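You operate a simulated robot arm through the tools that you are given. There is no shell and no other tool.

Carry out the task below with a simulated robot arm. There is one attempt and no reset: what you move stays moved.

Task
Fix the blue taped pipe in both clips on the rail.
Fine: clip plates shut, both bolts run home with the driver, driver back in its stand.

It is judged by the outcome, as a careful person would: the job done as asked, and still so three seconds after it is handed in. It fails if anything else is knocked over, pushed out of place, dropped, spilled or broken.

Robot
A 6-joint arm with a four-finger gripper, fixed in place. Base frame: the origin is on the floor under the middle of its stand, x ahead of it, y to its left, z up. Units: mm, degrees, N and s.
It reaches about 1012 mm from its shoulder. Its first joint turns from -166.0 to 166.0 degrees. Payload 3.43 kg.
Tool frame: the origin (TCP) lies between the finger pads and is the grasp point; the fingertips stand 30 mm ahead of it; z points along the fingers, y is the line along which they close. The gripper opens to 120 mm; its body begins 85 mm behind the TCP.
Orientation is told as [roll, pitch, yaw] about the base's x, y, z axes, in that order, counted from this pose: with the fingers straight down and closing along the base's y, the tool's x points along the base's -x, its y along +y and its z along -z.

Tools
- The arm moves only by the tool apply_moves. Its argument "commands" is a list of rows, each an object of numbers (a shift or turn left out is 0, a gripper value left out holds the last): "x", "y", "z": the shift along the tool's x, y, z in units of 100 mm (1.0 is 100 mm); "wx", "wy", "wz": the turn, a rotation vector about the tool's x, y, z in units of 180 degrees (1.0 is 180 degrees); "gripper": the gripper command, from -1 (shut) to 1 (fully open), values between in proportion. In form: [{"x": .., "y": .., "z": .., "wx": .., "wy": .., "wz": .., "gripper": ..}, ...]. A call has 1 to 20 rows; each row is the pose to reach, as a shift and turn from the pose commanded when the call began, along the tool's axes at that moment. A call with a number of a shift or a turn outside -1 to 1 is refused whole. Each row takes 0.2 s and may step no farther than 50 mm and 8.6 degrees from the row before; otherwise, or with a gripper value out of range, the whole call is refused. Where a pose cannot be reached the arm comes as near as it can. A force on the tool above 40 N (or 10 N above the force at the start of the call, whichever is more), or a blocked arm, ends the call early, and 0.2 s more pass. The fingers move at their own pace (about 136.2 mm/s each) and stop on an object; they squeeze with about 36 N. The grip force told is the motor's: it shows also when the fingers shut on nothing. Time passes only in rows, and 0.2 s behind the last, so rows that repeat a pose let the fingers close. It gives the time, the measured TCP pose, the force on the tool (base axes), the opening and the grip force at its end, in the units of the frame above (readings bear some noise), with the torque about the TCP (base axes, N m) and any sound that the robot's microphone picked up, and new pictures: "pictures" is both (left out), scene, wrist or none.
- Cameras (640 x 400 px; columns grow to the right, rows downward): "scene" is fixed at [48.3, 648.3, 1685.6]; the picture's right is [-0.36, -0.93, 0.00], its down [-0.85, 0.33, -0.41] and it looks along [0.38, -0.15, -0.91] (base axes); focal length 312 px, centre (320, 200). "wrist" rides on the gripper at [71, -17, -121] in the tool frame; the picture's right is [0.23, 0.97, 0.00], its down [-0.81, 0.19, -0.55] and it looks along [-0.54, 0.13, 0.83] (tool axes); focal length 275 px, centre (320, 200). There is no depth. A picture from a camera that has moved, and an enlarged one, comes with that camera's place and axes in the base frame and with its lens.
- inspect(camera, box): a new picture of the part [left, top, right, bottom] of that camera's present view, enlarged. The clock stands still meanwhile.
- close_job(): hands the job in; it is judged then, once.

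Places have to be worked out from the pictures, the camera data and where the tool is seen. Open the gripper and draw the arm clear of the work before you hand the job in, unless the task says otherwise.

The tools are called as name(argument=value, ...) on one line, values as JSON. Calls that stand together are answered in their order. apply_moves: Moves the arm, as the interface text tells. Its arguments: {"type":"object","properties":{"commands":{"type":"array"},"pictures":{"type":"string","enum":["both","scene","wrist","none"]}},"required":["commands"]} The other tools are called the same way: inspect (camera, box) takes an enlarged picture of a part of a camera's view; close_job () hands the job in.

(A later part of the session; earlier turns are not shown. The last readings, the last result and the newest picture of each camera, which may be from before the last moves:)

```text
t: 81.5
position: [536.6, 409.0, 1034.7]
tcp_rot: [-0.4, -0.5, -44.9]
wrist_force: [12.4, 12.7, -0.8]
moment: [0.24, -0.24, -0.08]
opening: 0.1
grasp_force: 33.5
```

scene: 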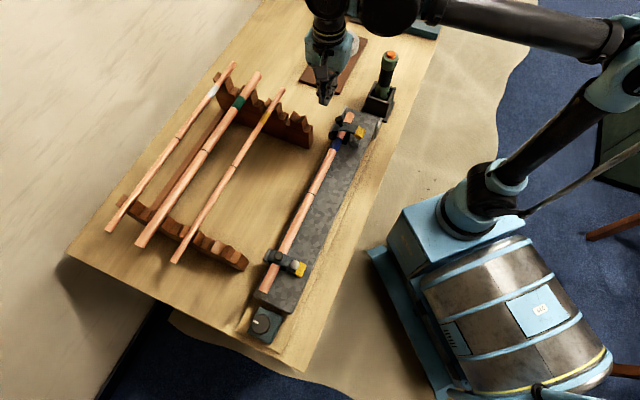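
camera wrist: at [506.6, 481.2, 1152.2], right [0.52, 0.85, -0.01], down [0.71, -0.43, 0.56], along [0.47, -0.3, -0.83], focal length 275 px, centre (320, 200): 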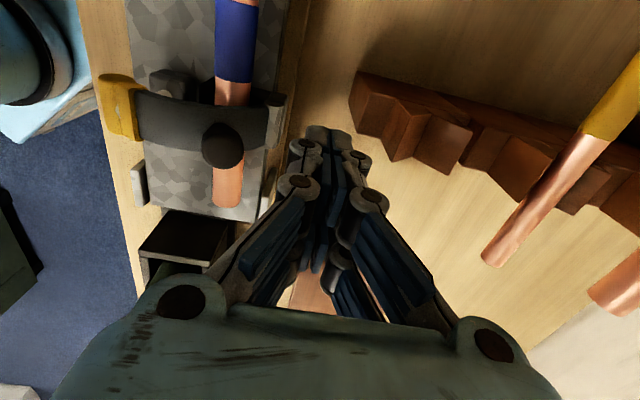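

Seated with about 18 N. I take a picture, then retreat straight outward.

apply_moves(commands=[{"y": 0.01, "gripper": -1}], pictures="wrist")

apply_moves(commands=[{"y": 0.05, "gripper": -1}, {"y": 0.15, "gripper": -1}, {"y": 0.35, "gripper": -1}], pictures="wrist")

inspect(camera="scene", box=[290, 80, 400, 160])

```text
t: 81.8
position: [536.5, 408.7, 1033.4]
tcp_rot: [-0.6, -0.6, -44.9]
wrist_force: [8.3, 8.8, -6.5]
moment: [0.22, -0.24, -0.06]
opening: 0.1
grasp_force: 33.2
camera wrist: at [473.6, 447.9, 1153.7], right [0.52, 0.85, -0.01], down [0.71, -0.43, 0.56], along [0.47, -0.3, -0.83], focal length 275 px, centre (320, 200)
```

wrist: 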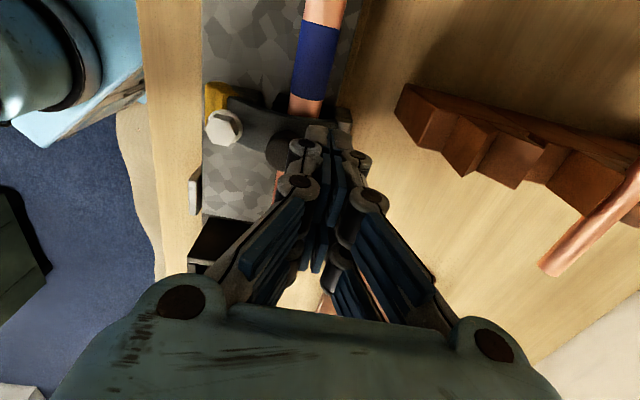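

```text
t: 82.7
position: [561.9, 432.8, 1034.8]
tcp_rot: [-0.5, -0.6, -44.9]
wrist_force: [-0.3, -0.1, 0.4]
moment: [0.03, -0.02, -0.01]
opening: 0.0
grasp_force: 33.3
camera wrist: at [498.7, 471.3, 1153.7], right [0.52, 0.85, -0.01], down [0.71, -0.43, 0.56], along [0.47, -0.3, -0.83], focal length 275 px, centre (320, 200)
```

wrist: 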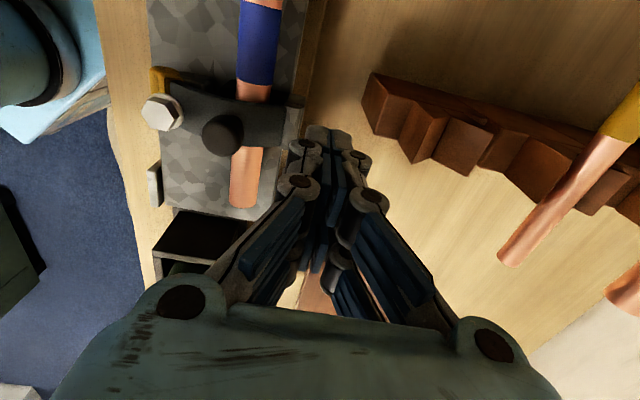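

```text
5.00 times, centred on (345, 120) of scene
camera zoom: at [48.3, 648.3, 1685.6], right [-0.36, -0.93, 0.0], down [-0.85, 0.33, -0.41], along [0.38, -0.15, -0.91], focal length 1559 px, centre (195, 600)
```

zoom: 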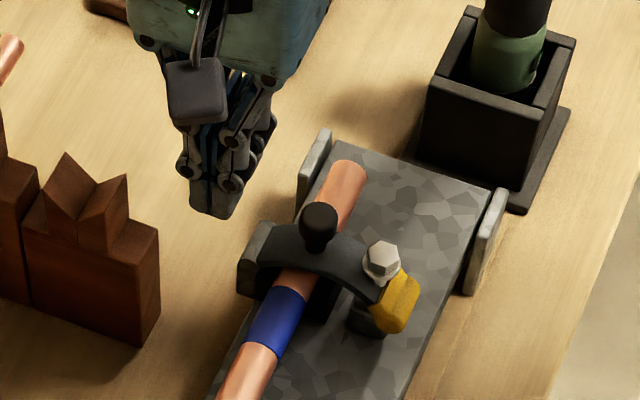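

Plate A now stays shut, bolt head above it, same as B. Next the driver: I rise clear and move to a pose where the wrist camera sees the driver and stand from a second direction.

apply_moves(commands=[{"z": -0.3, "gripper": -1}, {"z": -0.65, "gripper": 0.0, "wx": 0.0004, "wy": 0.0043}, {"z": -1.0, "gripper": 1.0, "wx": 0.0004, "wy": 0.0043}], pictures="none")

apply_moves(commands=[{"x": -0.24, "y": -0.25, "z": -0.15, "gripper": 1}, {"x": -0.48, "y": -0.5, "z": -0.25, "gripper": 1}, {"x": -0.72, "y": -0.75, "z": -0.25, "gripper": 1}, {"x": -0.96, "y": -1.0, "z": -0.25, "gripper": 1}, {"x": -0.96, "y": -1.0, "z": -0.25, "gripper": 1}], pictures="both")

```text
t: 83.5
position: [559.6, 432.8, 1135.6]
tcp_rot: [-0.5, 0.2, -44.8]
wrist_force: [0.6, 0.2, 0.7]
moment: [0.0, -0.01, -0.03]
opening: 116.7
grasp_force: 0.1
```

```text
t: 84.7
position: [557.8, 295.1, 1158.7]
tcp_rot: [-0.4, 0.2, -45.0]
wrist_force: [0.0, 0.8, 0.6]
moment: [-0.01, 0.01, -0.01]
opening: 120.0
grasp_force: 0.0
camera wrist: at [496.5, 334.6, 1279.6], right [0.52, 0.85, -0.01], down [0.71, -0.43, 0.55], along [0.46, -0.29, -0.84], focal length 275 px, centre (320, 200)
```

scene: 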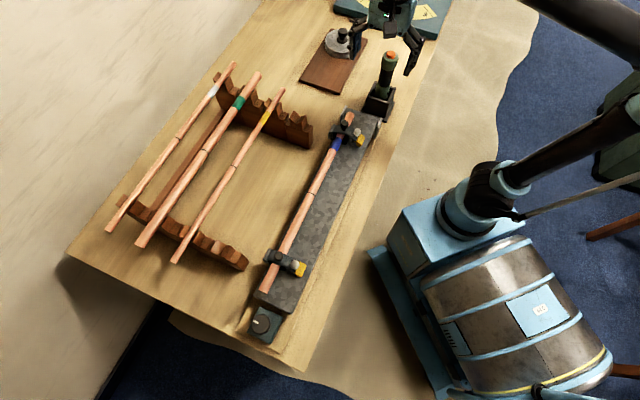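
wrist: 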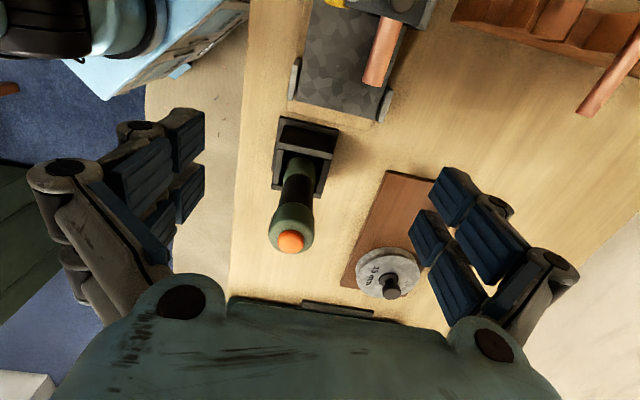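

Excellent view of the driver. Button triangulates to about (625, 223, 1092). I zoom for the handle and stand details.

inspect(camera="wrist", box=[250, 100, 360, 270])

inspect(camera="scene", box=[350, 35, 420, 130])

```text
2.35 times, centred on (305, 185) of wrist
camera zoom: at [496.5, 334.6, 1279.6], right [0.52, 0.85, -0.01], down [0.71, -0.43, 0.55], along [0.46, -0.29, -0.84], focal length 648 px, centre (355, 235)
```

zoom: 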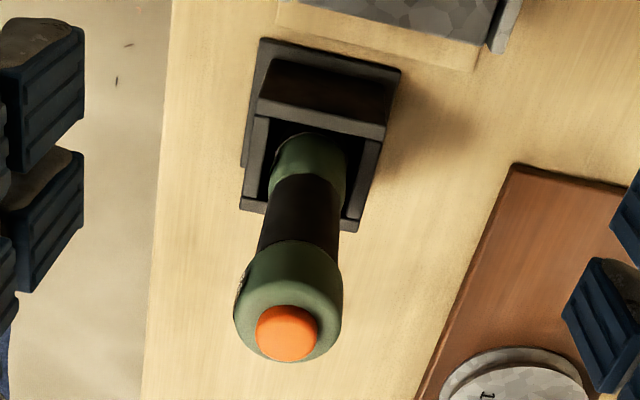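

```text
4.21 times, centred on (385, 82) of scene
camera zoom: at [48.3, 648.3, 1685.6], right [-0.36, -0.93, 0.0], down [-0.85, 0.33, -0.41], along [0.38, -0.15, -0.91], focal length 1312 px, centre (46, 695)
```

zoom: 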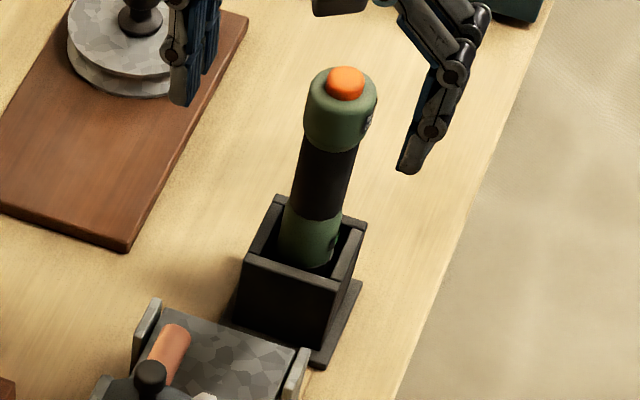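

The handle is ≈42 mm at its top, vertical at about (625, 222). I move above it, levelling the wrist, with the gripper open.

apply_moves(commands=[{"x": -0.25, "y": -0.01, "z": -0.2, "wx": -0.0024, "wy": 0.0008, "gripper": 0.7}, {"x": -0.5, "y": -0.02, "z": -0.2, "wx": -0.0024, "wy": 0.0008, "gripper": 0.7}, {"x": -0.75, "y": -0.03, "z": -0.2, "wx": -0.0024, "wy": 0.0008, "gripper": 0.7}, {"x": -0.992, "y": -0.042, "z": -0.2, "wx": -0.0024, "wy": 0.0008, "gripper": 0.7}, {"x": -0.992, "y": -0.042, "z": -0.2, "wx": -0.0024, "wy": 0.0008, "gripper": 0.7}], pictures="both")

inspect(camera="scene", box=[340, 0, 440, 130])

```text
t: 85.8
position: [624.2, 223.1, 1179.1]
tcp_rot: [-0.1, 0.3, -45.0]
wrist_force: [-1.3, -0.3, -0.1]
moment: [0.05, -0.01, -0.01]
opening: 102.1
grasp_force: 0.1
camera wrist: at [562.3, 259.7, 1300.1], right [0.52, 0.85, 0.0], down [0.71, -0.44, 0.55], along [0.47, -0.29, -0.84], focal length 275 px, centre (320, 200)
```

scene: 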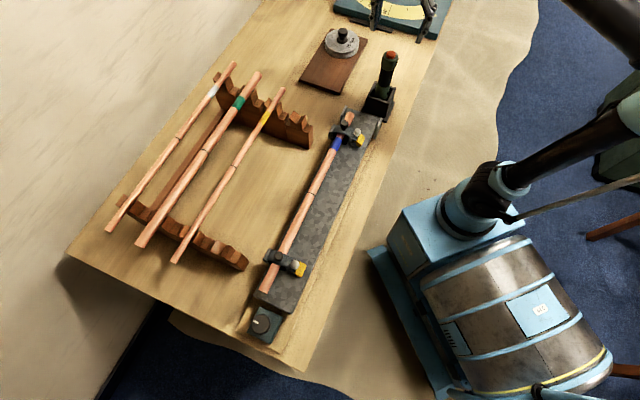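
wrist: 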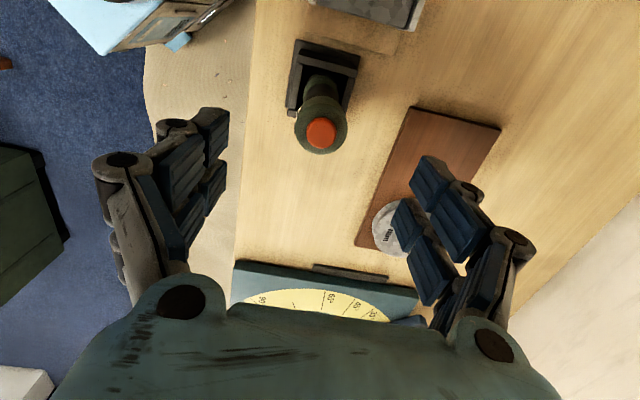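

```text
3.08 times, centred on (390, 65) of scene
camera zoom: at [48.3, 648.3, 1685.6], right [-0.36, -0.93, 0.0], down [-0.85, 0.33, -0.41], along [0.38, -0.15, -0.91], focal length 959 px, centre (105, 615)
```

zoom: 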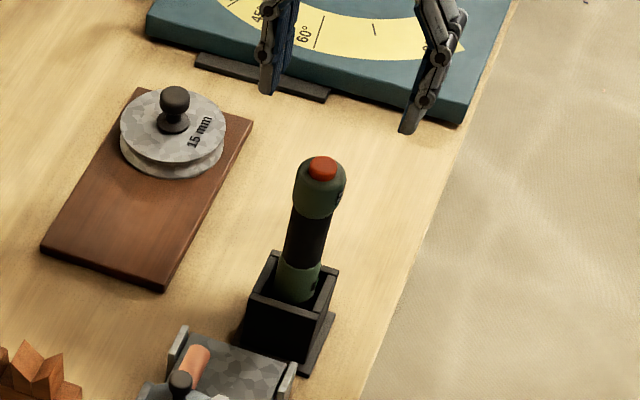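

The driver axis is refined to about (626, 221), top at 1093. I nudge and descend so the fingers straddle the handle, checking halfway.

apply_moves(commands=[{"x": -0.028, "y": -0.002, "z": 0.25, "gripper": 0.7}, {"x": -0.028, "y": -0.002, "z": 0.5, "gripper": 0.7}, {"x": -0.028, "y": -0.002, "z": 0.75, "gripper": 0.7}, {"x": -0.028, "y": -0.002, "z": 0.85, "gripper": 0.7}, {"x": -0.028, "y": -0.002, "z": 0.85, "gripper": 0.7}], pictures="both")

inspect(camera="scene", box=[340, 20, 430, 130])

```text
t: 87.0
position: [628.3, 222.1, 1095.1]
tcp_rot: [-0.1, 0.3, -45.0]
wrist_force: [-0.4, 0.3, 0.0]
moment: [0.03, 0.01, 0.01]
opening: 102.0
grasp_force: 0.0
camera wrist: at [565.4, 258.9, 1215.4], right [0.52, 0.85, 0.0], down [0.71, -0.44, 0.55], along [0.47, -0.29, -0.84], focal length 275 px, centre (320, 200)
```

scene: 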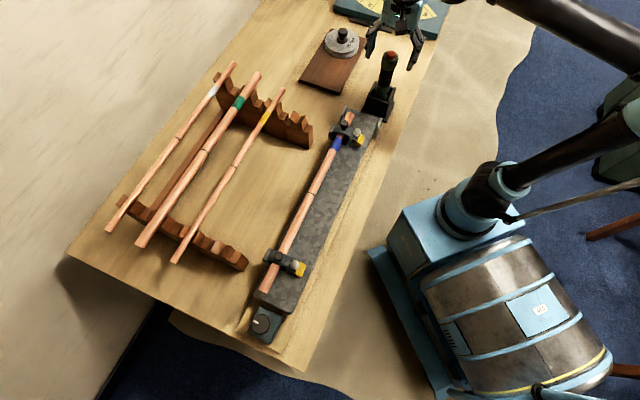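
wrist: 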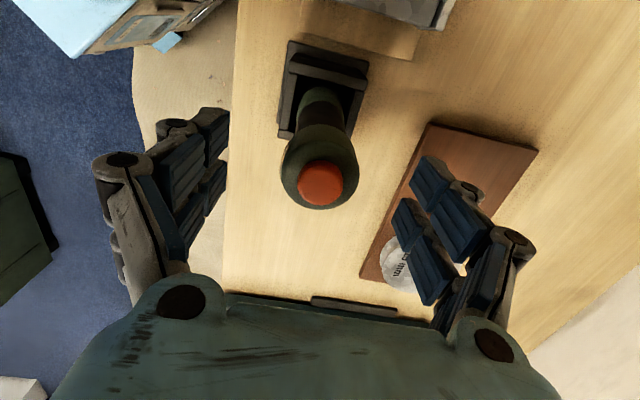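

```text
3.64 times, centred on (385, 75) of scene
camera zoom: at [48.3, 648.3, 1685.6], right [-0.36, -0.93, 0.0], down [-0.85, 0.33, -0.41], along [0.38, -0.15, -0.91], focal length 1134 px, centre (84, 654)
```

zoom: 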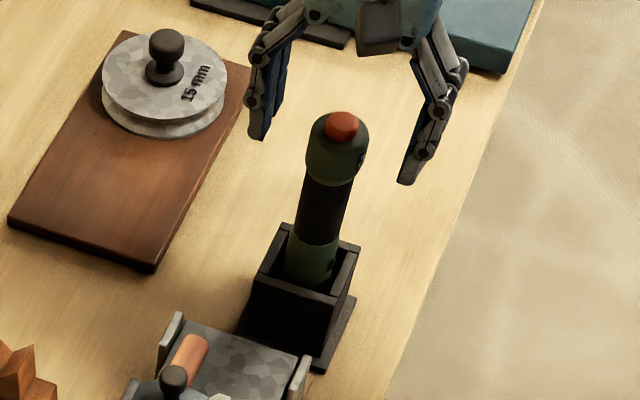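

The button lies almost exactly at the TCP in the view (driver at ≈(626, 222)). I descend straight down to TCP z≈1024, leaving the palm about 17 mm above the button.

apply_moves(commands=[{"x": 0.01, "y": -0.012, "z": 0.2, "gripper": 0.7}, {"x": 0.01, "y": -0.012, "z": 0.4, "gripper": 0.7}, {"x": 0.01, "y": -0.012, "z": 0.6, "gripper": 0.7}, {"x": 0.01, "y": -0.012, "z": 0.7, "gripper": 0.7}, {"x": 0.01, "y": -0.012, "z": 0.7, "gripper": 0.7}], pictures="both")

inspect(camera="scene", box=[340, 20, 430, 130])

```text
t: 88.2
position: [626.1, 221.4, 1025.0]
tcp_rot: [-0.2, 0.3, -44.9]
wrist_force: [0.4, -0.5, 0.0]
moment: [0.02, -0.01, 0.02]
opening: 102.1
grasp_force: 0.1
camera wrist: at [563.3, 259.3, 1145.2], right [0.52, 0.85, 0.0], down [0.71, -0.44, 0.55], along [0.47, -0.29, -0.84], focal length 275 px, centre (320, 200)
```

scene: 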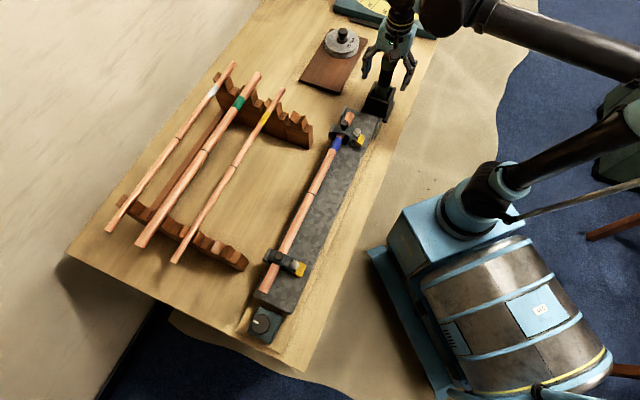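
wrist: 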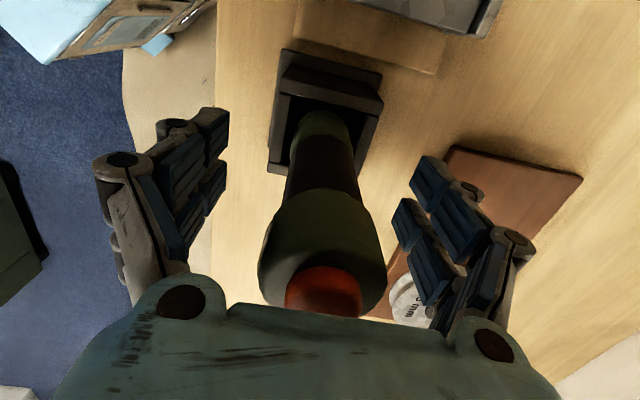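

```text
3.64 times, centred on (385, 75) of scene
camera zoom: at [48.3, 648.3, 1685.6], right [-0.36, -0.93, 0.0], down [-0.85, 0.33, -0.41], along [0.38, -0.15, -0.91], focal length 1134 px, centre (84, 654)
```

zoom: 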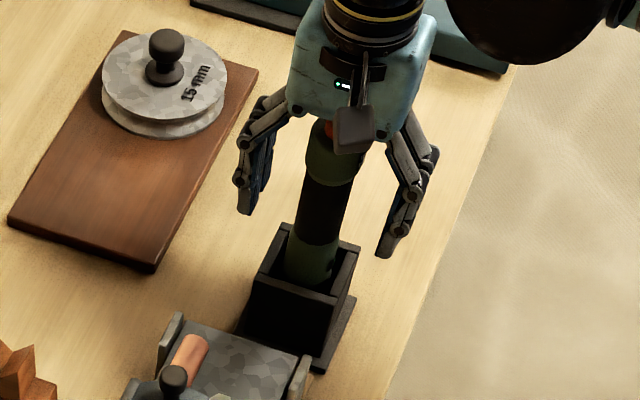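

The driver is centred between the fingers, button clear of the palm. I close the gripper on the handle.

apply_moves(commands=[{"gripper": 0.2}, {"gripper": -0.2}, {"gripper": -0.6}, {"gripper": -1}, {"gripper": -1}, {"gripper": -1}], pictures="both")

inspect(camera="scene", box=[340, 20, 430, 130])

```text
t: 89.7
position: [624.7, 221.9, 1025.1]
tcp_rot: [-0.2, 0.4, -44.9]
wrist_force: [3.7, 0.9, 4.5]
moment: [0.01, -0.37, 0.0]
opening: 37.7
grasp_force: 36.1
camera wrist: at [563.4, 259.2, 1145.4], right [0.52, 0.85, 0.0], down [0.71, -0.44, 0.55], along [0.47, -0.29, -0.84], focal length 275 px, centre (320, 200)
```

scene: 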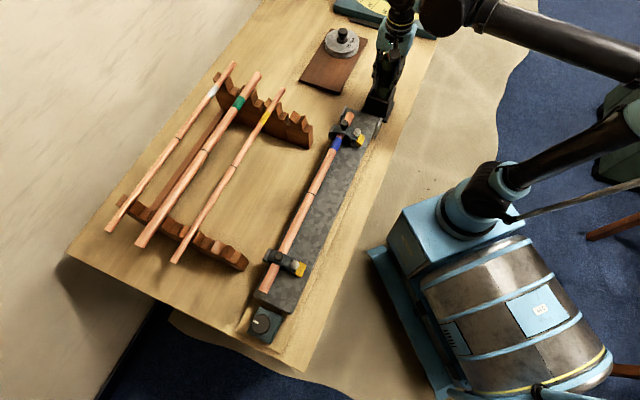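
wrist: 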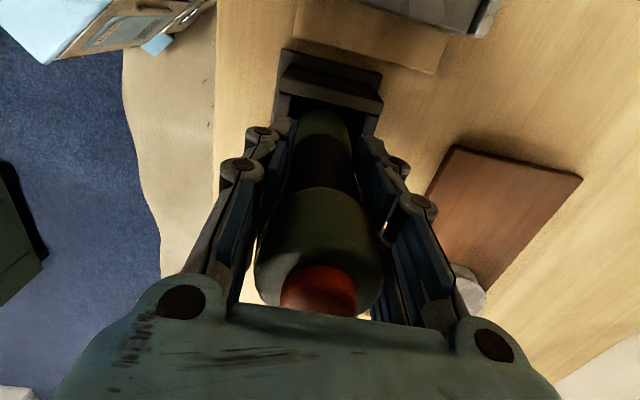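

```text
3.64 times, centred on (385, 75) of scene
camera zoom: at [48.3, 648.3, 1685.6], right [-0.36, -0.93, 0.0], down [-0.85, 0.33, -0.41], along [0.38, -0.15, -0.91], focal length 1134 px, centre (84, 654)
```

zoom: 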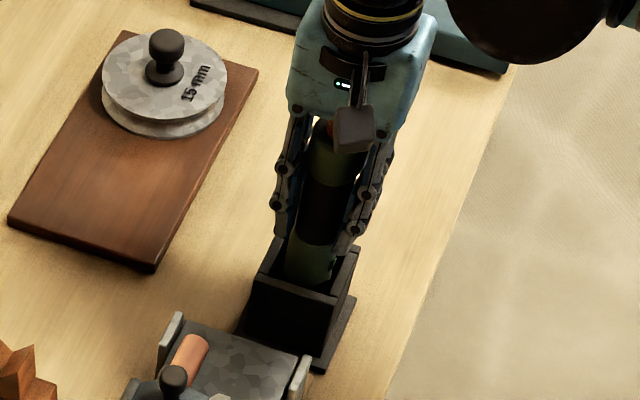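

Gripped (37.7 mm, 36 N). I lift the driver straight up out of its stand, noting the grasp pose (626, 221.5, 1025) for its return.

apply_moves(commands=[{"z": -0.1, "gripper": -1}, {"z": -0.25, "gripper": -1}, {"z": -0.45, "gripper": -1}, {"z": -0.65, "gripper": -1}, {"z": -0.85, "gripper": -1}, {"z": -1.0, "gripper": -1}], pictures="none")

apply_moves(commands=[{"z": -0.2, "gripper": -1}, {"z": -0.45, "gripper": -1}, {"z": -0.7, "gripper": -1}, {"z": -0.7, "gripper": -1}], pictures="both")

inspect(camera="scene", box=[340, 0, 440, 130])

```text
t: 91.0
position: [624.6, 220.3, 1124.9]
tcp_rot: [-0.1, 0.3, -44.9]
wrist_force: [0.1, 0.0, -5.0]
moment: [0.0, 0.0, 0.0]
opening: 37.9
grasp_force: 36.1
```

```text
t: 92.0
position: [625.2, 222.5, 1194.9]
tcp_rot: [-0.1, 0.3, -45.0]
wrist_force: [-0.5, -0.5, -6.4]
moment: [0.01, 0.03, 0.02]
opening: 38.1
grasp_force: 35.9
camera wrist: at [563.3, 258.0, 1315.6], right [0.52, 0.85, 0.0], down [0.71, -0.44, 0.55], along [0.47, -0.29, -0.84], focal length 275 px, centre (320, 200)
```

scene: 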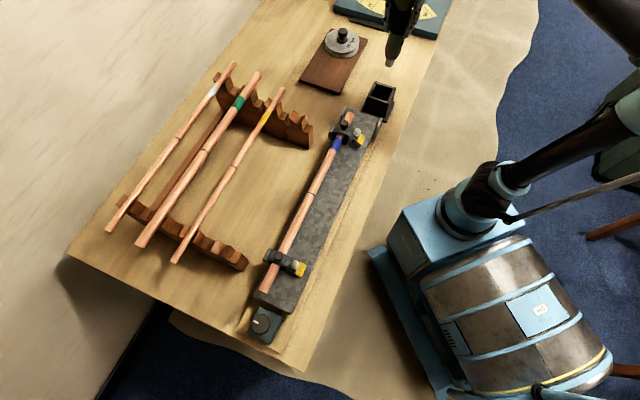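
wrist: 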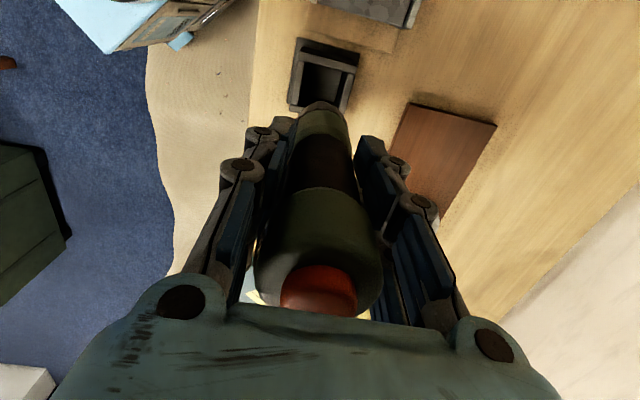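

```text
3.08 times, centred on (390, 65) of scene
camera zoom: at [48.3, 648.3, 1685.6], right [-0.36, -0.93, 0.0], down [-0.85, 0.33, -0.41], along [0.38, -0.15, -0.91], focal length 959 px, centre (105, 615)
```

zoom: 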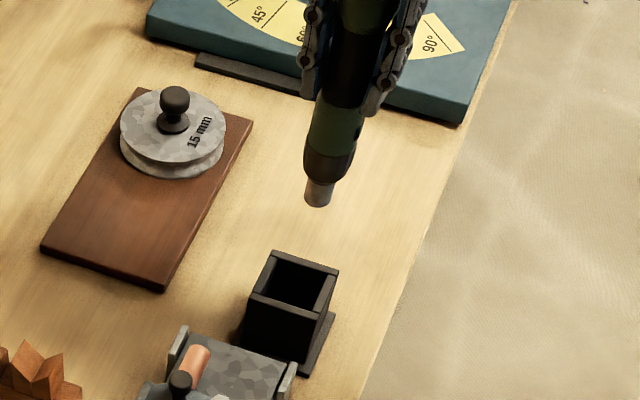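

The driver is out (≈6 N), with a metal socket whose tip is about 145 mm below the TCP. I carry it along to above bolt A (estimated axis ≈ (492, 368), head top ≈1000).

apply_moves(commands=[{"x": 0.33, "y": 0.02, "gripper": -1}, {"x": 0.66, "y": 0.03, "gripper": -1}, {"x": 1.0, "y": 0.04, "gripper": -1}], pictures="none")

apply_moves(commands=[{"x": 0.33, "y": 0.02, "gripper": -1}, {"x": 0.66, "y": 0.04, "gripper": -1}, {"x": 0.96, "y": 0.05, "gripper": -1}, {"x": 0.96, "y": 0.05, "gripper": -1}], pictures="both")

inspect(camera="scene", box=[300, 60, 410, 160])

inspect(camera="wrist", box=[260, 40, 390, 140])

```text
t: 92.8
position: [557.6, 295.3, 1196.3]
tcp_rot: [0.0, 0.3, -44.9]
wrist_force: [1.0, -0.9, -5.4]
moment: [0.0, 0.03, 0.0]
opening: 38.1
grasp_force: 35.7
```

```text
t: 93.8
position: [492.4, 365.1, 1197.4]
tcp_rot: [-0.1, 0.3, -45.1]
wrist_force: [0.2, 1.3, -5.4]
moment: [-0.03, -0.02, 0.03]
opening: 38.1
grasp_force: 36.1
camera wrist: at [431.1, 401.6, 1317.5], right [0.52, 0.85, 0.0], down [0.71, -0.44, 0.55], along [0.47, -0.29, -0.84], focal length 275 px, centre (320, 200)
```

scene: 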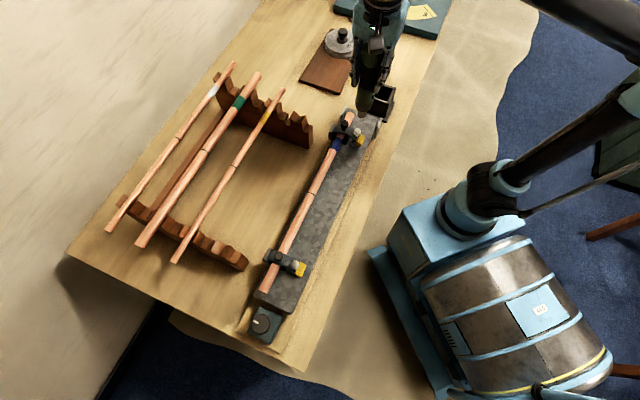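
wrist: 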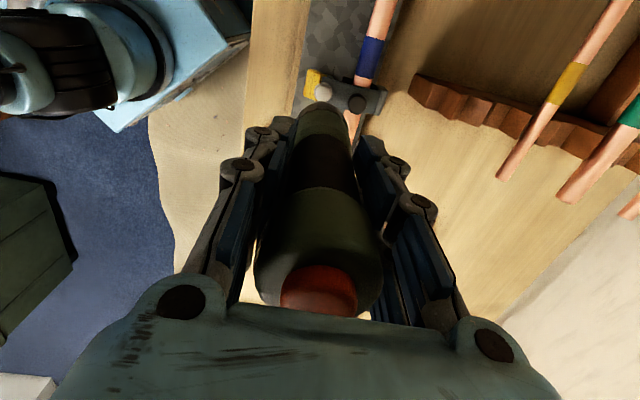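

```text
4.00 times, centred on (355, 110) of scene
camera zoom: at [48.3, 648.3, 1685.6], right [-0.36, -0.93, 0.0], down [-0.85, 0.33, -0.41], along [0.38, -0.15, -0.91], focal length 1247 px, centre (180, 560)
```

zoom: 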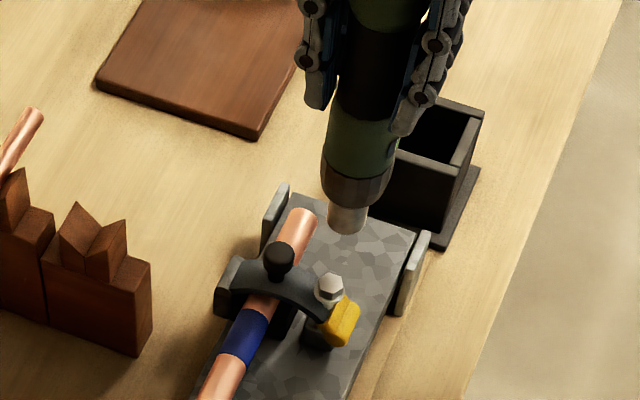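

```text
4.00 times, centred on (325, 90) of wrist
camera zoom: at [431.1, 401.6, 1317.5], right [0.52, 0.85, 0.0], down [0.71, -0.44, 0.55], along [0.47, -0.29, -0.84], focal length 1101 px, centre (300, 640)
```

zoom: 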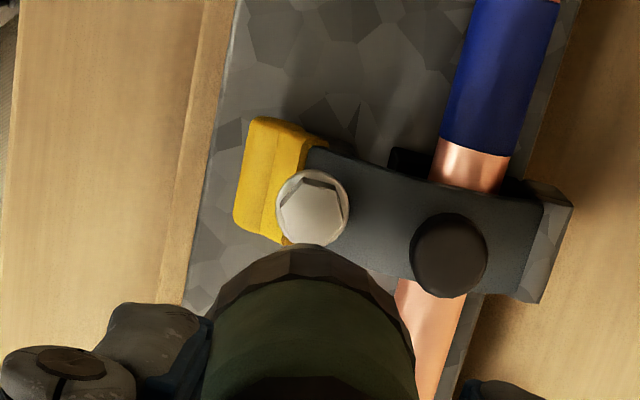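

The scene view shows both socket and bolt A clearly. Combining views, the bolt axis is near (492, 368); I correct +3 mm in y and lower to leave the socket about 15 mm above the head, then compare.

apply_moves(commands=[{"x": 0.023, "y": 0.018, "z": 0.1, "gripper": -1}, {"x": 0.023, "y": 0.018, "z": 0.25, "gripper": -1}, {"x": 0.023, "y": 0.018, "z": 0.36, "gripper": -1}, {"x": 0.023, "y": 0.018, "z": 0.36, "gripper": -1}], pictures="none")

inspect(camera="scene", box=[330, 90, 380, 140])

inspect(camera="wrist", box=[270, 60, 370, 140])

```text
t: 94.8
position: [492.6, 368.4, 1161.2]
tcp_rot: [0.0, 0.3, -44.9]
wrist_force: [-0.2, -1.4, -5.9]
moment: [0.02, -0.01, 0.01]
opening: 38.2
grasp_force: 35.8
```

```text
8.00 times, centred on (355, 115) of scene
camera zoom: at [48.3, 648.3, 1685.6], right [-0.36, -0.93, 0.0], down [-0.85, 0.33, -0.41], along [0.38, -0.15, -0.91], focal length 2494 px, centre (40, 880)
```

zoom: 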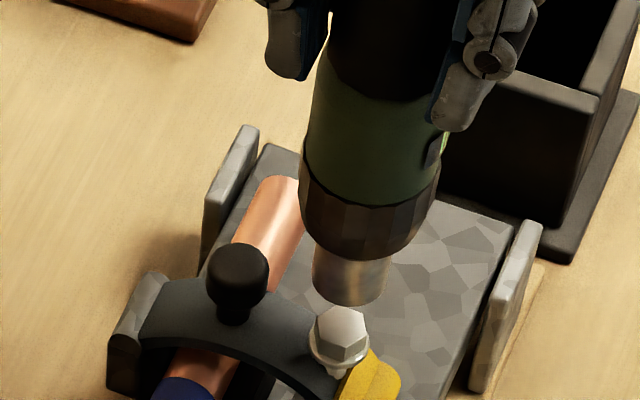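

```text
5.00 times, centred on (320, 100) of wrist
camera zoom: at [431.2, 404.8, 1280.1], right [0.52, 0.85, 0.0], down [0.71, -0.44, 0.55], along [0.47, -0.29, -0.84], focal length 1376 px, centre (320, 700)
```

zoom: 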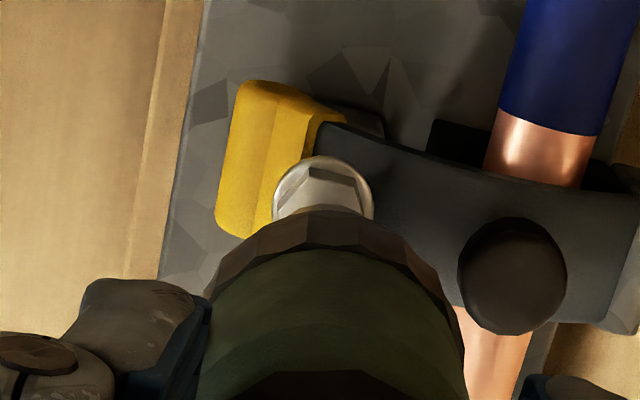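

The socket is roughly over the bolt; lateral alignment looks within about 1 mm, but the fore-aft offset depends on the head height. I lower another 18 mm and compare socket rim and bolt head again when they are nearly level.

apply_moves(commands=[{"z": 0.06, "gripper": -1}, {"z": 0.12, "gripper": -1}, {"z": 0.18, "gripper": -1}, {"z": 0.18, "gripper": -1}], pictures="none")

inspect(camera="scene", box=[335, 95, 375, 135])

inspect(camera="wrist", box=[270, 60, 370, 140])

```text
t: 95.8
position: [492.8, 369.0, 1141.2]
tcp_rot: [0.0, 0.3, -44.9]
wrist_force: [1.1, -0.6, -5.6]
moment: [0.03, 0.03, -0.02]
opening: 38.1
grasp_force: 36.3
```

```text
10.00 times, centred on (355, 115) of scene
camera zoom: at [48.3, 648.3, 1685.6], right [-0.36, -0.93, 0.0], down [-0.85, 0.33, -0.41], along [0.38, -0.15, -0.91], focal length 3117 px, centre (-30, 1050)
```

zoom: 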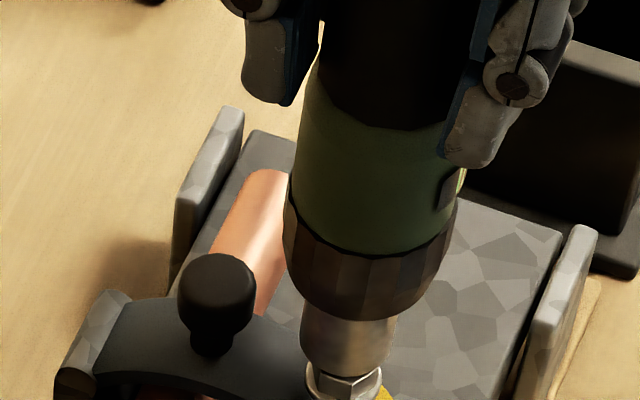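

```text
5.00 times, centred on (320, 100) of wrist
camera zoom: at [431.2, 405.7, 1262.3], right [0.52, 0.85, 0.0], down [0.71, -0.44, 0.55], along [0.47, -0.29, -0.84], focal length 1376 px, centre (320, 700)
```

zoom: 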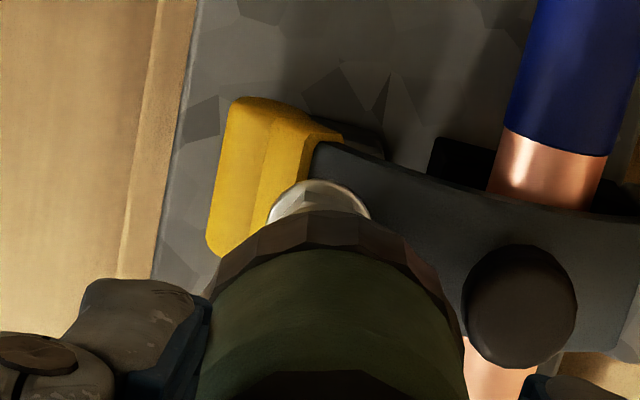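

inspect(camera="scene", box=[338, 108, 368, 138])

```text
13.33 times, centred on (353, 123) of scene
camera zoom: at [48.3, 648.3, 1685.6], right [-0.36, -0.93, 0.0], down [-0.85, 0.33, -0.41], along [0.38, -0.15, -0.91], focal length 4156 px, centre (-120, 1227)
```

zoom: 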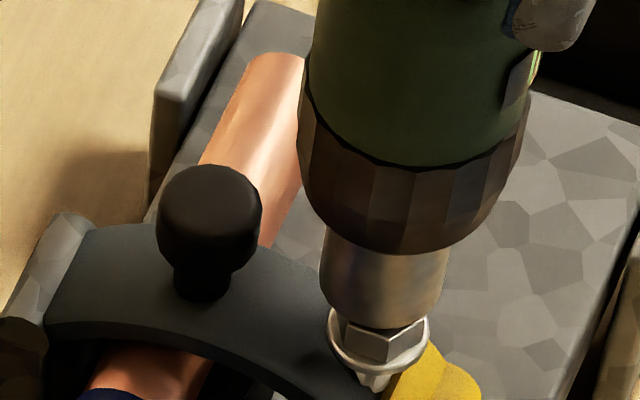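

Socket and bolt line up to within about 1 mm in both views (rim about 18 mm above the flange). I lower in 2 mm steps and watch force and sound.

apply_moves(commands=[{"z": 0.02, "gripper": -1}, {"z": 0.04, "gripper": -1}, {"z": 0.06, "gripper": -1}], pictures="none")

apply_moves(commands=[{"z": 0.02, "gripper": -1}, {"z": 0.04, "gripper": -1}], pictures="none")

inspect(camera="scene", box=[338, 108, 368, 138])

```text
t: 96.7
position: [491.6, 370.0, 1137.4]
tcp_rot: [-0.1, 0.3, -45.0]
wrist_force: [2.4, -1.1, 24.6]
moment: [-0.2, -0.11, 0.0]
opening: 38.3
grasp_force: 36.1
```

```text
t: 97.2
position: [479.6, 369.1, 1138.9]
tcp_rot: [0.4, -0.1, -44.8]
wrist_force: [2.6, 1.8, -7.3]
moment: [-0.09, 0.13, -0.01]
opening: 35.1
grasp_force: 36.0
stopped in row 2: the force on the tool passed its limit at 44 N (the readings are from after the stop); the commanded pose is now the measured one
```

```text
13.33 times, centred on (353, 123) of scene
camera zoom: at [48.3, 648.3, 1685.6], right [-0.36, -0.93, 0.0], down [-0.85, 0.33, -0.41], along [0.38, -0.15, -0.91], focal length 4156 px, centre (-120, 1227)
```

zoom: 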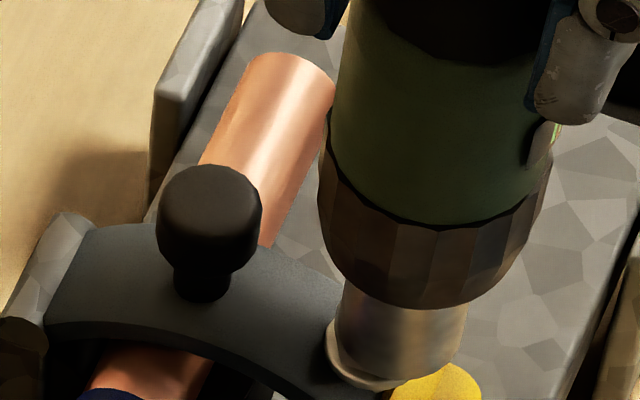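

The socket met the bolt head but the force stop made the arm jump about 12 mm in −x (as it did at earlier stops), and the grip opening changed to 35 mm. I look before doing anything.

apply_moves(commands=[{"z": 0, "gripper": -1}], pictures="both")

inspect(camera="scene", box=[310, 40, 420, 150])

inspect(camera="wrist", box=[200, 50, 440, 330])

```text
t: 97.6
position: [480.1, 369.8, 1139.2]
tcp_rot: [0.4, -0.1, -44.9]
wrist_force: [-0.1, 0.0, -5.2]
moment: [0.03, 0.0, -0.02]
opening: 35.0
grasp_force: 36.0
camera wrist: at [416.5, 406.1, 1258.5], right [0.52, 0.85, 0.01], down [0.71, -0.44, 0.56], along [0.48, -0.29, -0.83], focal length 275 px, centre (320, 200)
```

scene: 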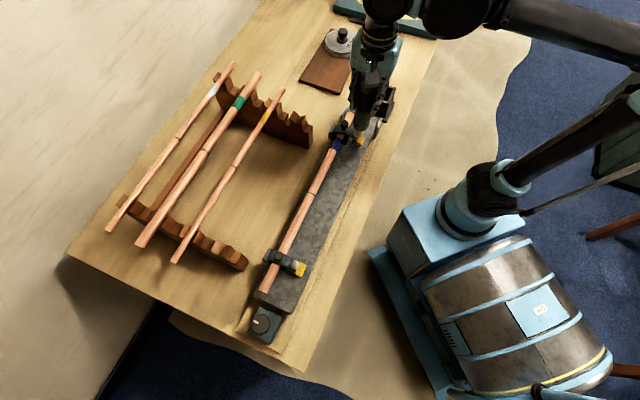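
wrist: 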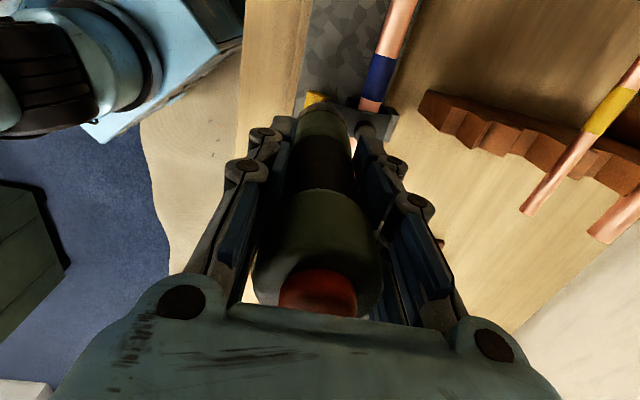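

```text
3.64 times, centred on (365, 95) of scene
camera zoom: at [48.3, 648.3, 1685.6], right [-0.36, -0.93, 0.0], down [-0.85, 0.33, -0.41], along [0.38, -0.15, -0.91], focal length 1134 px, centre (156, 582)
```

zoom: 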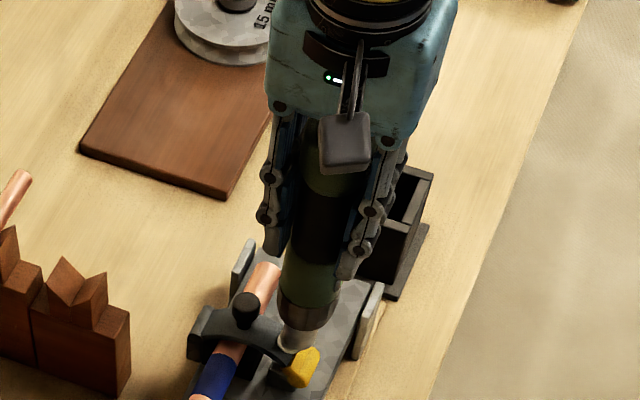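

```text
1.43 times, centred on (320, 190) of wrist
camera zoom: at [416.5, 406.1, 1258.5], right [0.52, 0.85, 0.01], down [0.71, -0.44, 0.56], along [0.48, -0.29, -0.83], focal length 393 px, centre (320, 214)
```

zoom: 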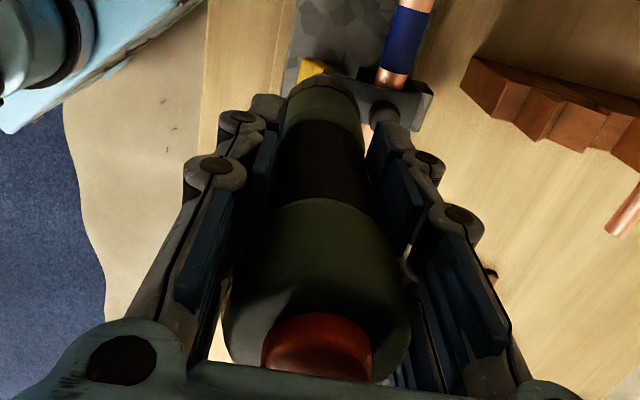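

The driver still sits straight in the hand. To fix the remaining fore-aft uncertainty I need the bolt head's height; bolt B (identical, unobstructed) lets me measure it in the scene view.

inspect(camera="scene", box=[284, 254, 304, 274])

inspect(camera="scene", box=[338, 112, 368, 142])

```text
16.00 times, centred on (294, 264) of scene
camera zoom: at [48.3, 648.3, 1685.6], right [-0.36, -0.93, 0.0], down [-0.85, 0.33, -0.41], along [0.38, -0.15, -0.91], focal length 4988 px, centre (736, -824)
```

zoom: 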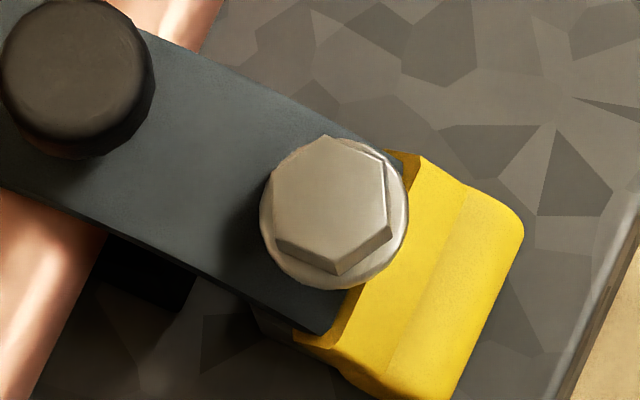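

```text
13.33 times, centred on (353, 127) of scene
camera zoom: at [48.3, 648.3, 1685.6], right [-0.36, -0.93, 0.0], down [-0.85, 0.33, -0.41], along [0.38, -0.15, -0.91], focal length 4156 px, centre (-120, 1173)
```

zoom: 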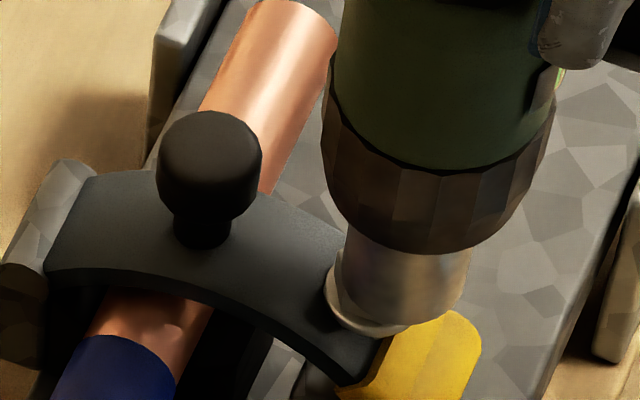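

The head is only about 6 mm tall, so its top is near z≈1001 and the bolt axis lies nearer (488, 370) than I had it. I rise slightly, re-level, move to that estimate, and compare in the scene view.

apply_moves(commands=[{"z": -0.11, "gripper": -1}, {"x": -0.051, "y": 0.058, "z": -0.11, "wx": 0.002, "wy": -0.0012, "gripper": -1}, {"x": -0.051, "y": 0.058, "z": -0.11, "wx": 0.002, "wy": -0.0012, "gripper": -1}, {"x": -0.051, "y": 0.058, "z": -0.11, "wx": 0.002, "wy": -0.0012, "gripper": -1}], pictures="none")

inspect(camera="scene", box=[338, 108, 368, 138])

inspect(camera="wrist", box=[280, 60, 360, 120])

```text
t: 98.6
position: [488.7, 369.7, 1148.4]
tcp_rot: [0.1, -0.3, -44.9]
wrist_force: [0.7, -0.2, -5.8]
moment: [0.0, 0.0, -0.01]
opening: 35.0
grasp_force: 36.0
```

```text
13.33 times, centred on (353, 123) of scene
camera zoom: at [48.3, 648.3, 1685.6], right [-0.36, -0.93, 0.0], down [-0.85, 0.33, -0.41], along [0.38, -0.15, -0.91], focal length 4156 px, centre (-120, 1227)
```

zoom: 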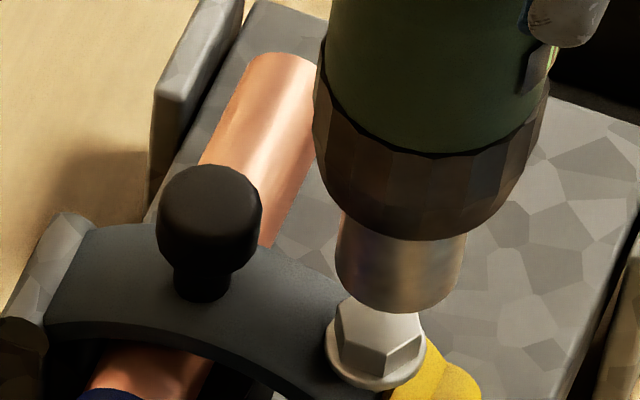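

```text
6.67 times, centred on (320, 90) of wrist
camera zoom: at [424.7, 407.0, 1269.0], right [0.52, 0.85, 0.0], down [0.71, -0.43, 0.56], along [0.48, -0.29, -0.83], focal length 1835 px, centre (320, 933)
```

zoom: 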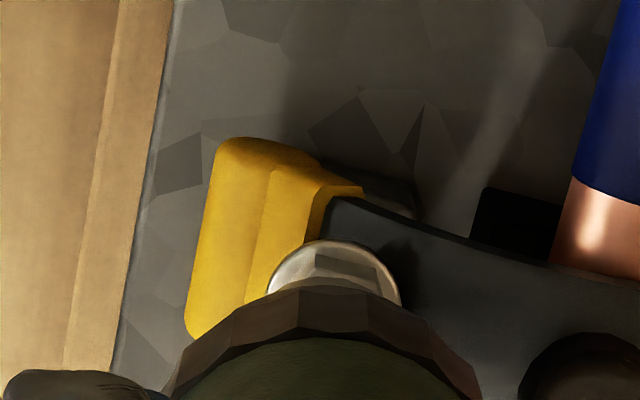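

Comparing carefully: the bolt has already gone in by ~4 mm during the first contact, so the driver does run when pressed; and the socket sits about 5–6 mm too far in −p relative to the bolt (the driver is held slightly off the TCP). I shift (−3.4, +4.4) mm and lower 10 mm, then compare again.

apply_moves(commands=[{"x": 0.055, "y": 0.007, "gripper": -1}, {"x": 0.055, "y": 0.007, "z": 0.05, "gripper": -1}, {"x": 0.055, "y": 0.007, "z": 0.1, "gripper": -1}, {"x": 0.055, "y": 0.007, "z": 0.1, "gripper": -1}], pictures="none")

inspect(camera="scene", box=[338, 110, 368, 140])

inspect(camera="wrist", box=[280, 60, 360, 120])

```text
t: 99.6
position: [485.6, 373.0, 1140.6]
tcp_rot: [0.0, -0.3, -44.9]
wrist_force: [0.3, 0.3, -4.7]
moment: [-0.01, 0.01, 0.0]
opening: 35.3
grasp_force: 36.0
```

```text
13.33 times, centred on (353, 125) of scene
camera zoom: at [48.3, 648.3, 1685.6], right [-0.36, -0.93, 0.0], down [-0.85, 0.33, -0.41], along [0.38, -0.15, -0.91], focal length 4156 px, centre (-120, 1200)
```

zoom: 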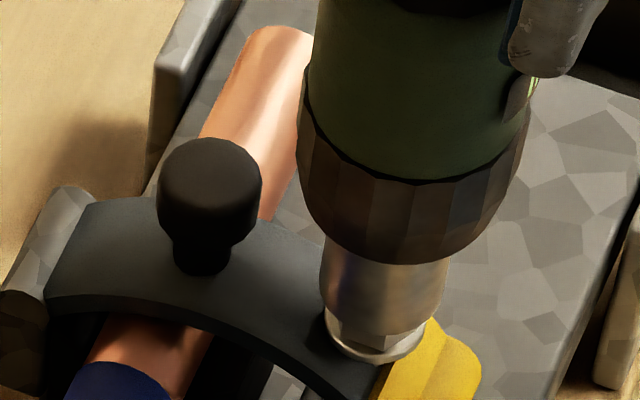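

```text
6.67 times, centred on (320, 90) of wrist
camera zoom: at [421.5, 410.8, 1259.4], right [0.52, 0.85, 0.0], down [0.71, -0.43, 0.56], along [0.48, -0.29, -0.83], focal length 1835 px, centre (320, 933)
```

zoom: 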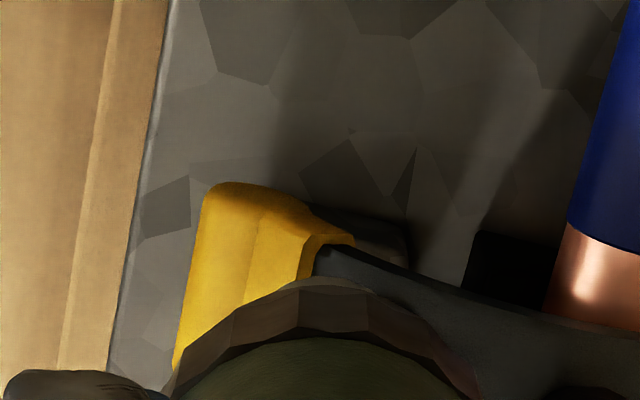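

Very close now: socket and bolt axis agree within about 2 mm. I apply a final 1.5 mm forward nudge and lower 6 mm, then check once more.

apply_moves(commands=[{"x": -0.013, "y": 0.006, "z": 0.02, "gripper": -1}, {"x": -0.013, "y": 0.006, "z": 0.04, "gripper": -1}, {"x": -0.013, "y": 0.006, "z": 0.06, "gripper": -1}, {"x": -0.013, "y": 0.006, "z": 0.06, "gripper": -1}], pictures="none")

inspect(camera="scene", box=[338, 110, 368, 140])

```text
t: 100.6
position: [485.6, 373.5, 1133.4]
tcp_rot: [0.1, -0.4, -44.9]
wrist_force: [0.9, -0.2, -5.5]
moment: [0.01, 0.02, -0.01]
opening: 35.0
grasp_force: 36.0
```

```text
13.33 times, centred on (353, 125) of scene
camera zoom: at [48.3, 648.3, 1685.6], right [-0.36, -0.93, 0.0], down [-0.85, 0.33, -0.41], along [0.38, -0.15, -0.91], focal length 4156 px, centre (-120, 1200)
```

zoom: 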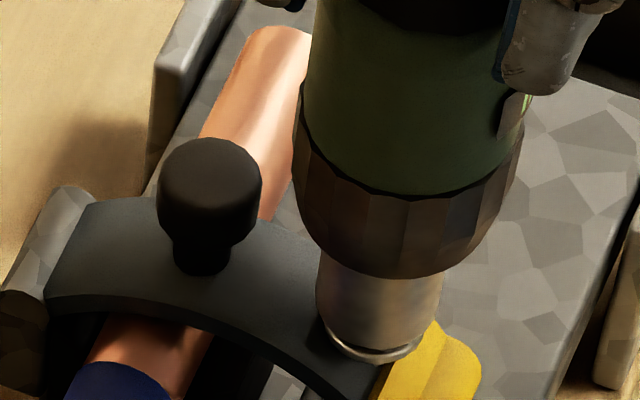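

The socket is now squarely over the bolt head. I lower in 1 mm steps until there is a light contact.

apply_moves(commands=[{"z": 0.01, "gripper": -1}, {"z": 0.02, "gripper": -1}], pictures="none")

apply_moves(commands=[{"z": 0.01, "gripper": -1}], pictures="none")

apply_moves(commands=[{"z": 0.01, "gripper": -1}], pictures="none")

```text
t: 101.2
position: [485.2, 374.1, 1131.5]
tcp_rot: [0.0, -0.3, -44.9]
wrist_force: [0.8, -0.8, -4.4]
moment: [0.03, 0.02, 0.0]
opening: 35.3
grasp_force: 36.0
```

```text
t: 101.6
position: [485.2, 372.4, 1131.2]
tcp_rot: [0.1, -0.2, -45.0]
wrist_force: [0.3, 0.7, -3.6]
moment: [0.06, -0.05, -0.01]
opening: 35.4
grasp_force: 36.4
```

```text
t: 102.0
position: [485.3, 374.7, 1129.5]
tcp_rot: [0.1, -0.3, -45.0]
wrist_force: [-0.1, 0.0, -4.9]
moment: [0.02, 0.02, -0.02]
opening: 35.2
grasp_force: 36.5
```

apply_moves(commands=[{"z": 0.01, "gripper": -1}, {"z": 0.02, "gripper": -1}], pictures="none")

apply_moves(commands=[{"z": 0.01, "gripper": -1}, {"z": 0.02, "gripper": -1}], pictures="none")

inspect(camera="scene", box=[338, 110, 368, 140])

```text
t: 102.6
position: [485.1, 373.4, 1128.0]
tcp_rot: [0.2, -0.4, -44.9]
wrist_force: [1.3, 1.9, 23.3]
moment: [0.27, 0.04, -0.04]
opening: 35.1
grasp_force: 36.1
```

```text
t: 103.0
position: [473.1, 373.6, 1132.9]
tcp_rot: [0.5, -0.8, -44.9]
wrist_force: [1.7, 1.8, -7.3]
moment: [-0.1, 0.13, -0.04]
opening: 35.1
grasp_force: 36.3
stopped in row 1: the force on the tool passed its limit at 45 N (the readings are from after the stop); the commanded pose is now the measured one
```

```text
13.33 times, centred on (353, 125) of scene
camera zoom: at [48.3, 648.3, 1685.6], right [-0.36, -0.93, 0.0], down [-0.85, 0.33, -0.41], along [0.38, -0.15, -0.91], focal length 4156 px, centre (-120, 1200)
```

zoom: 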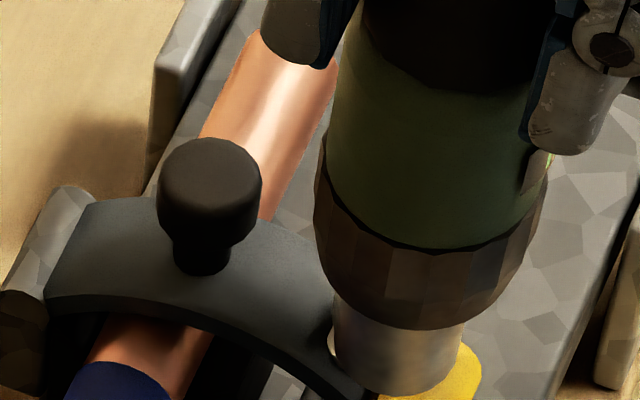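

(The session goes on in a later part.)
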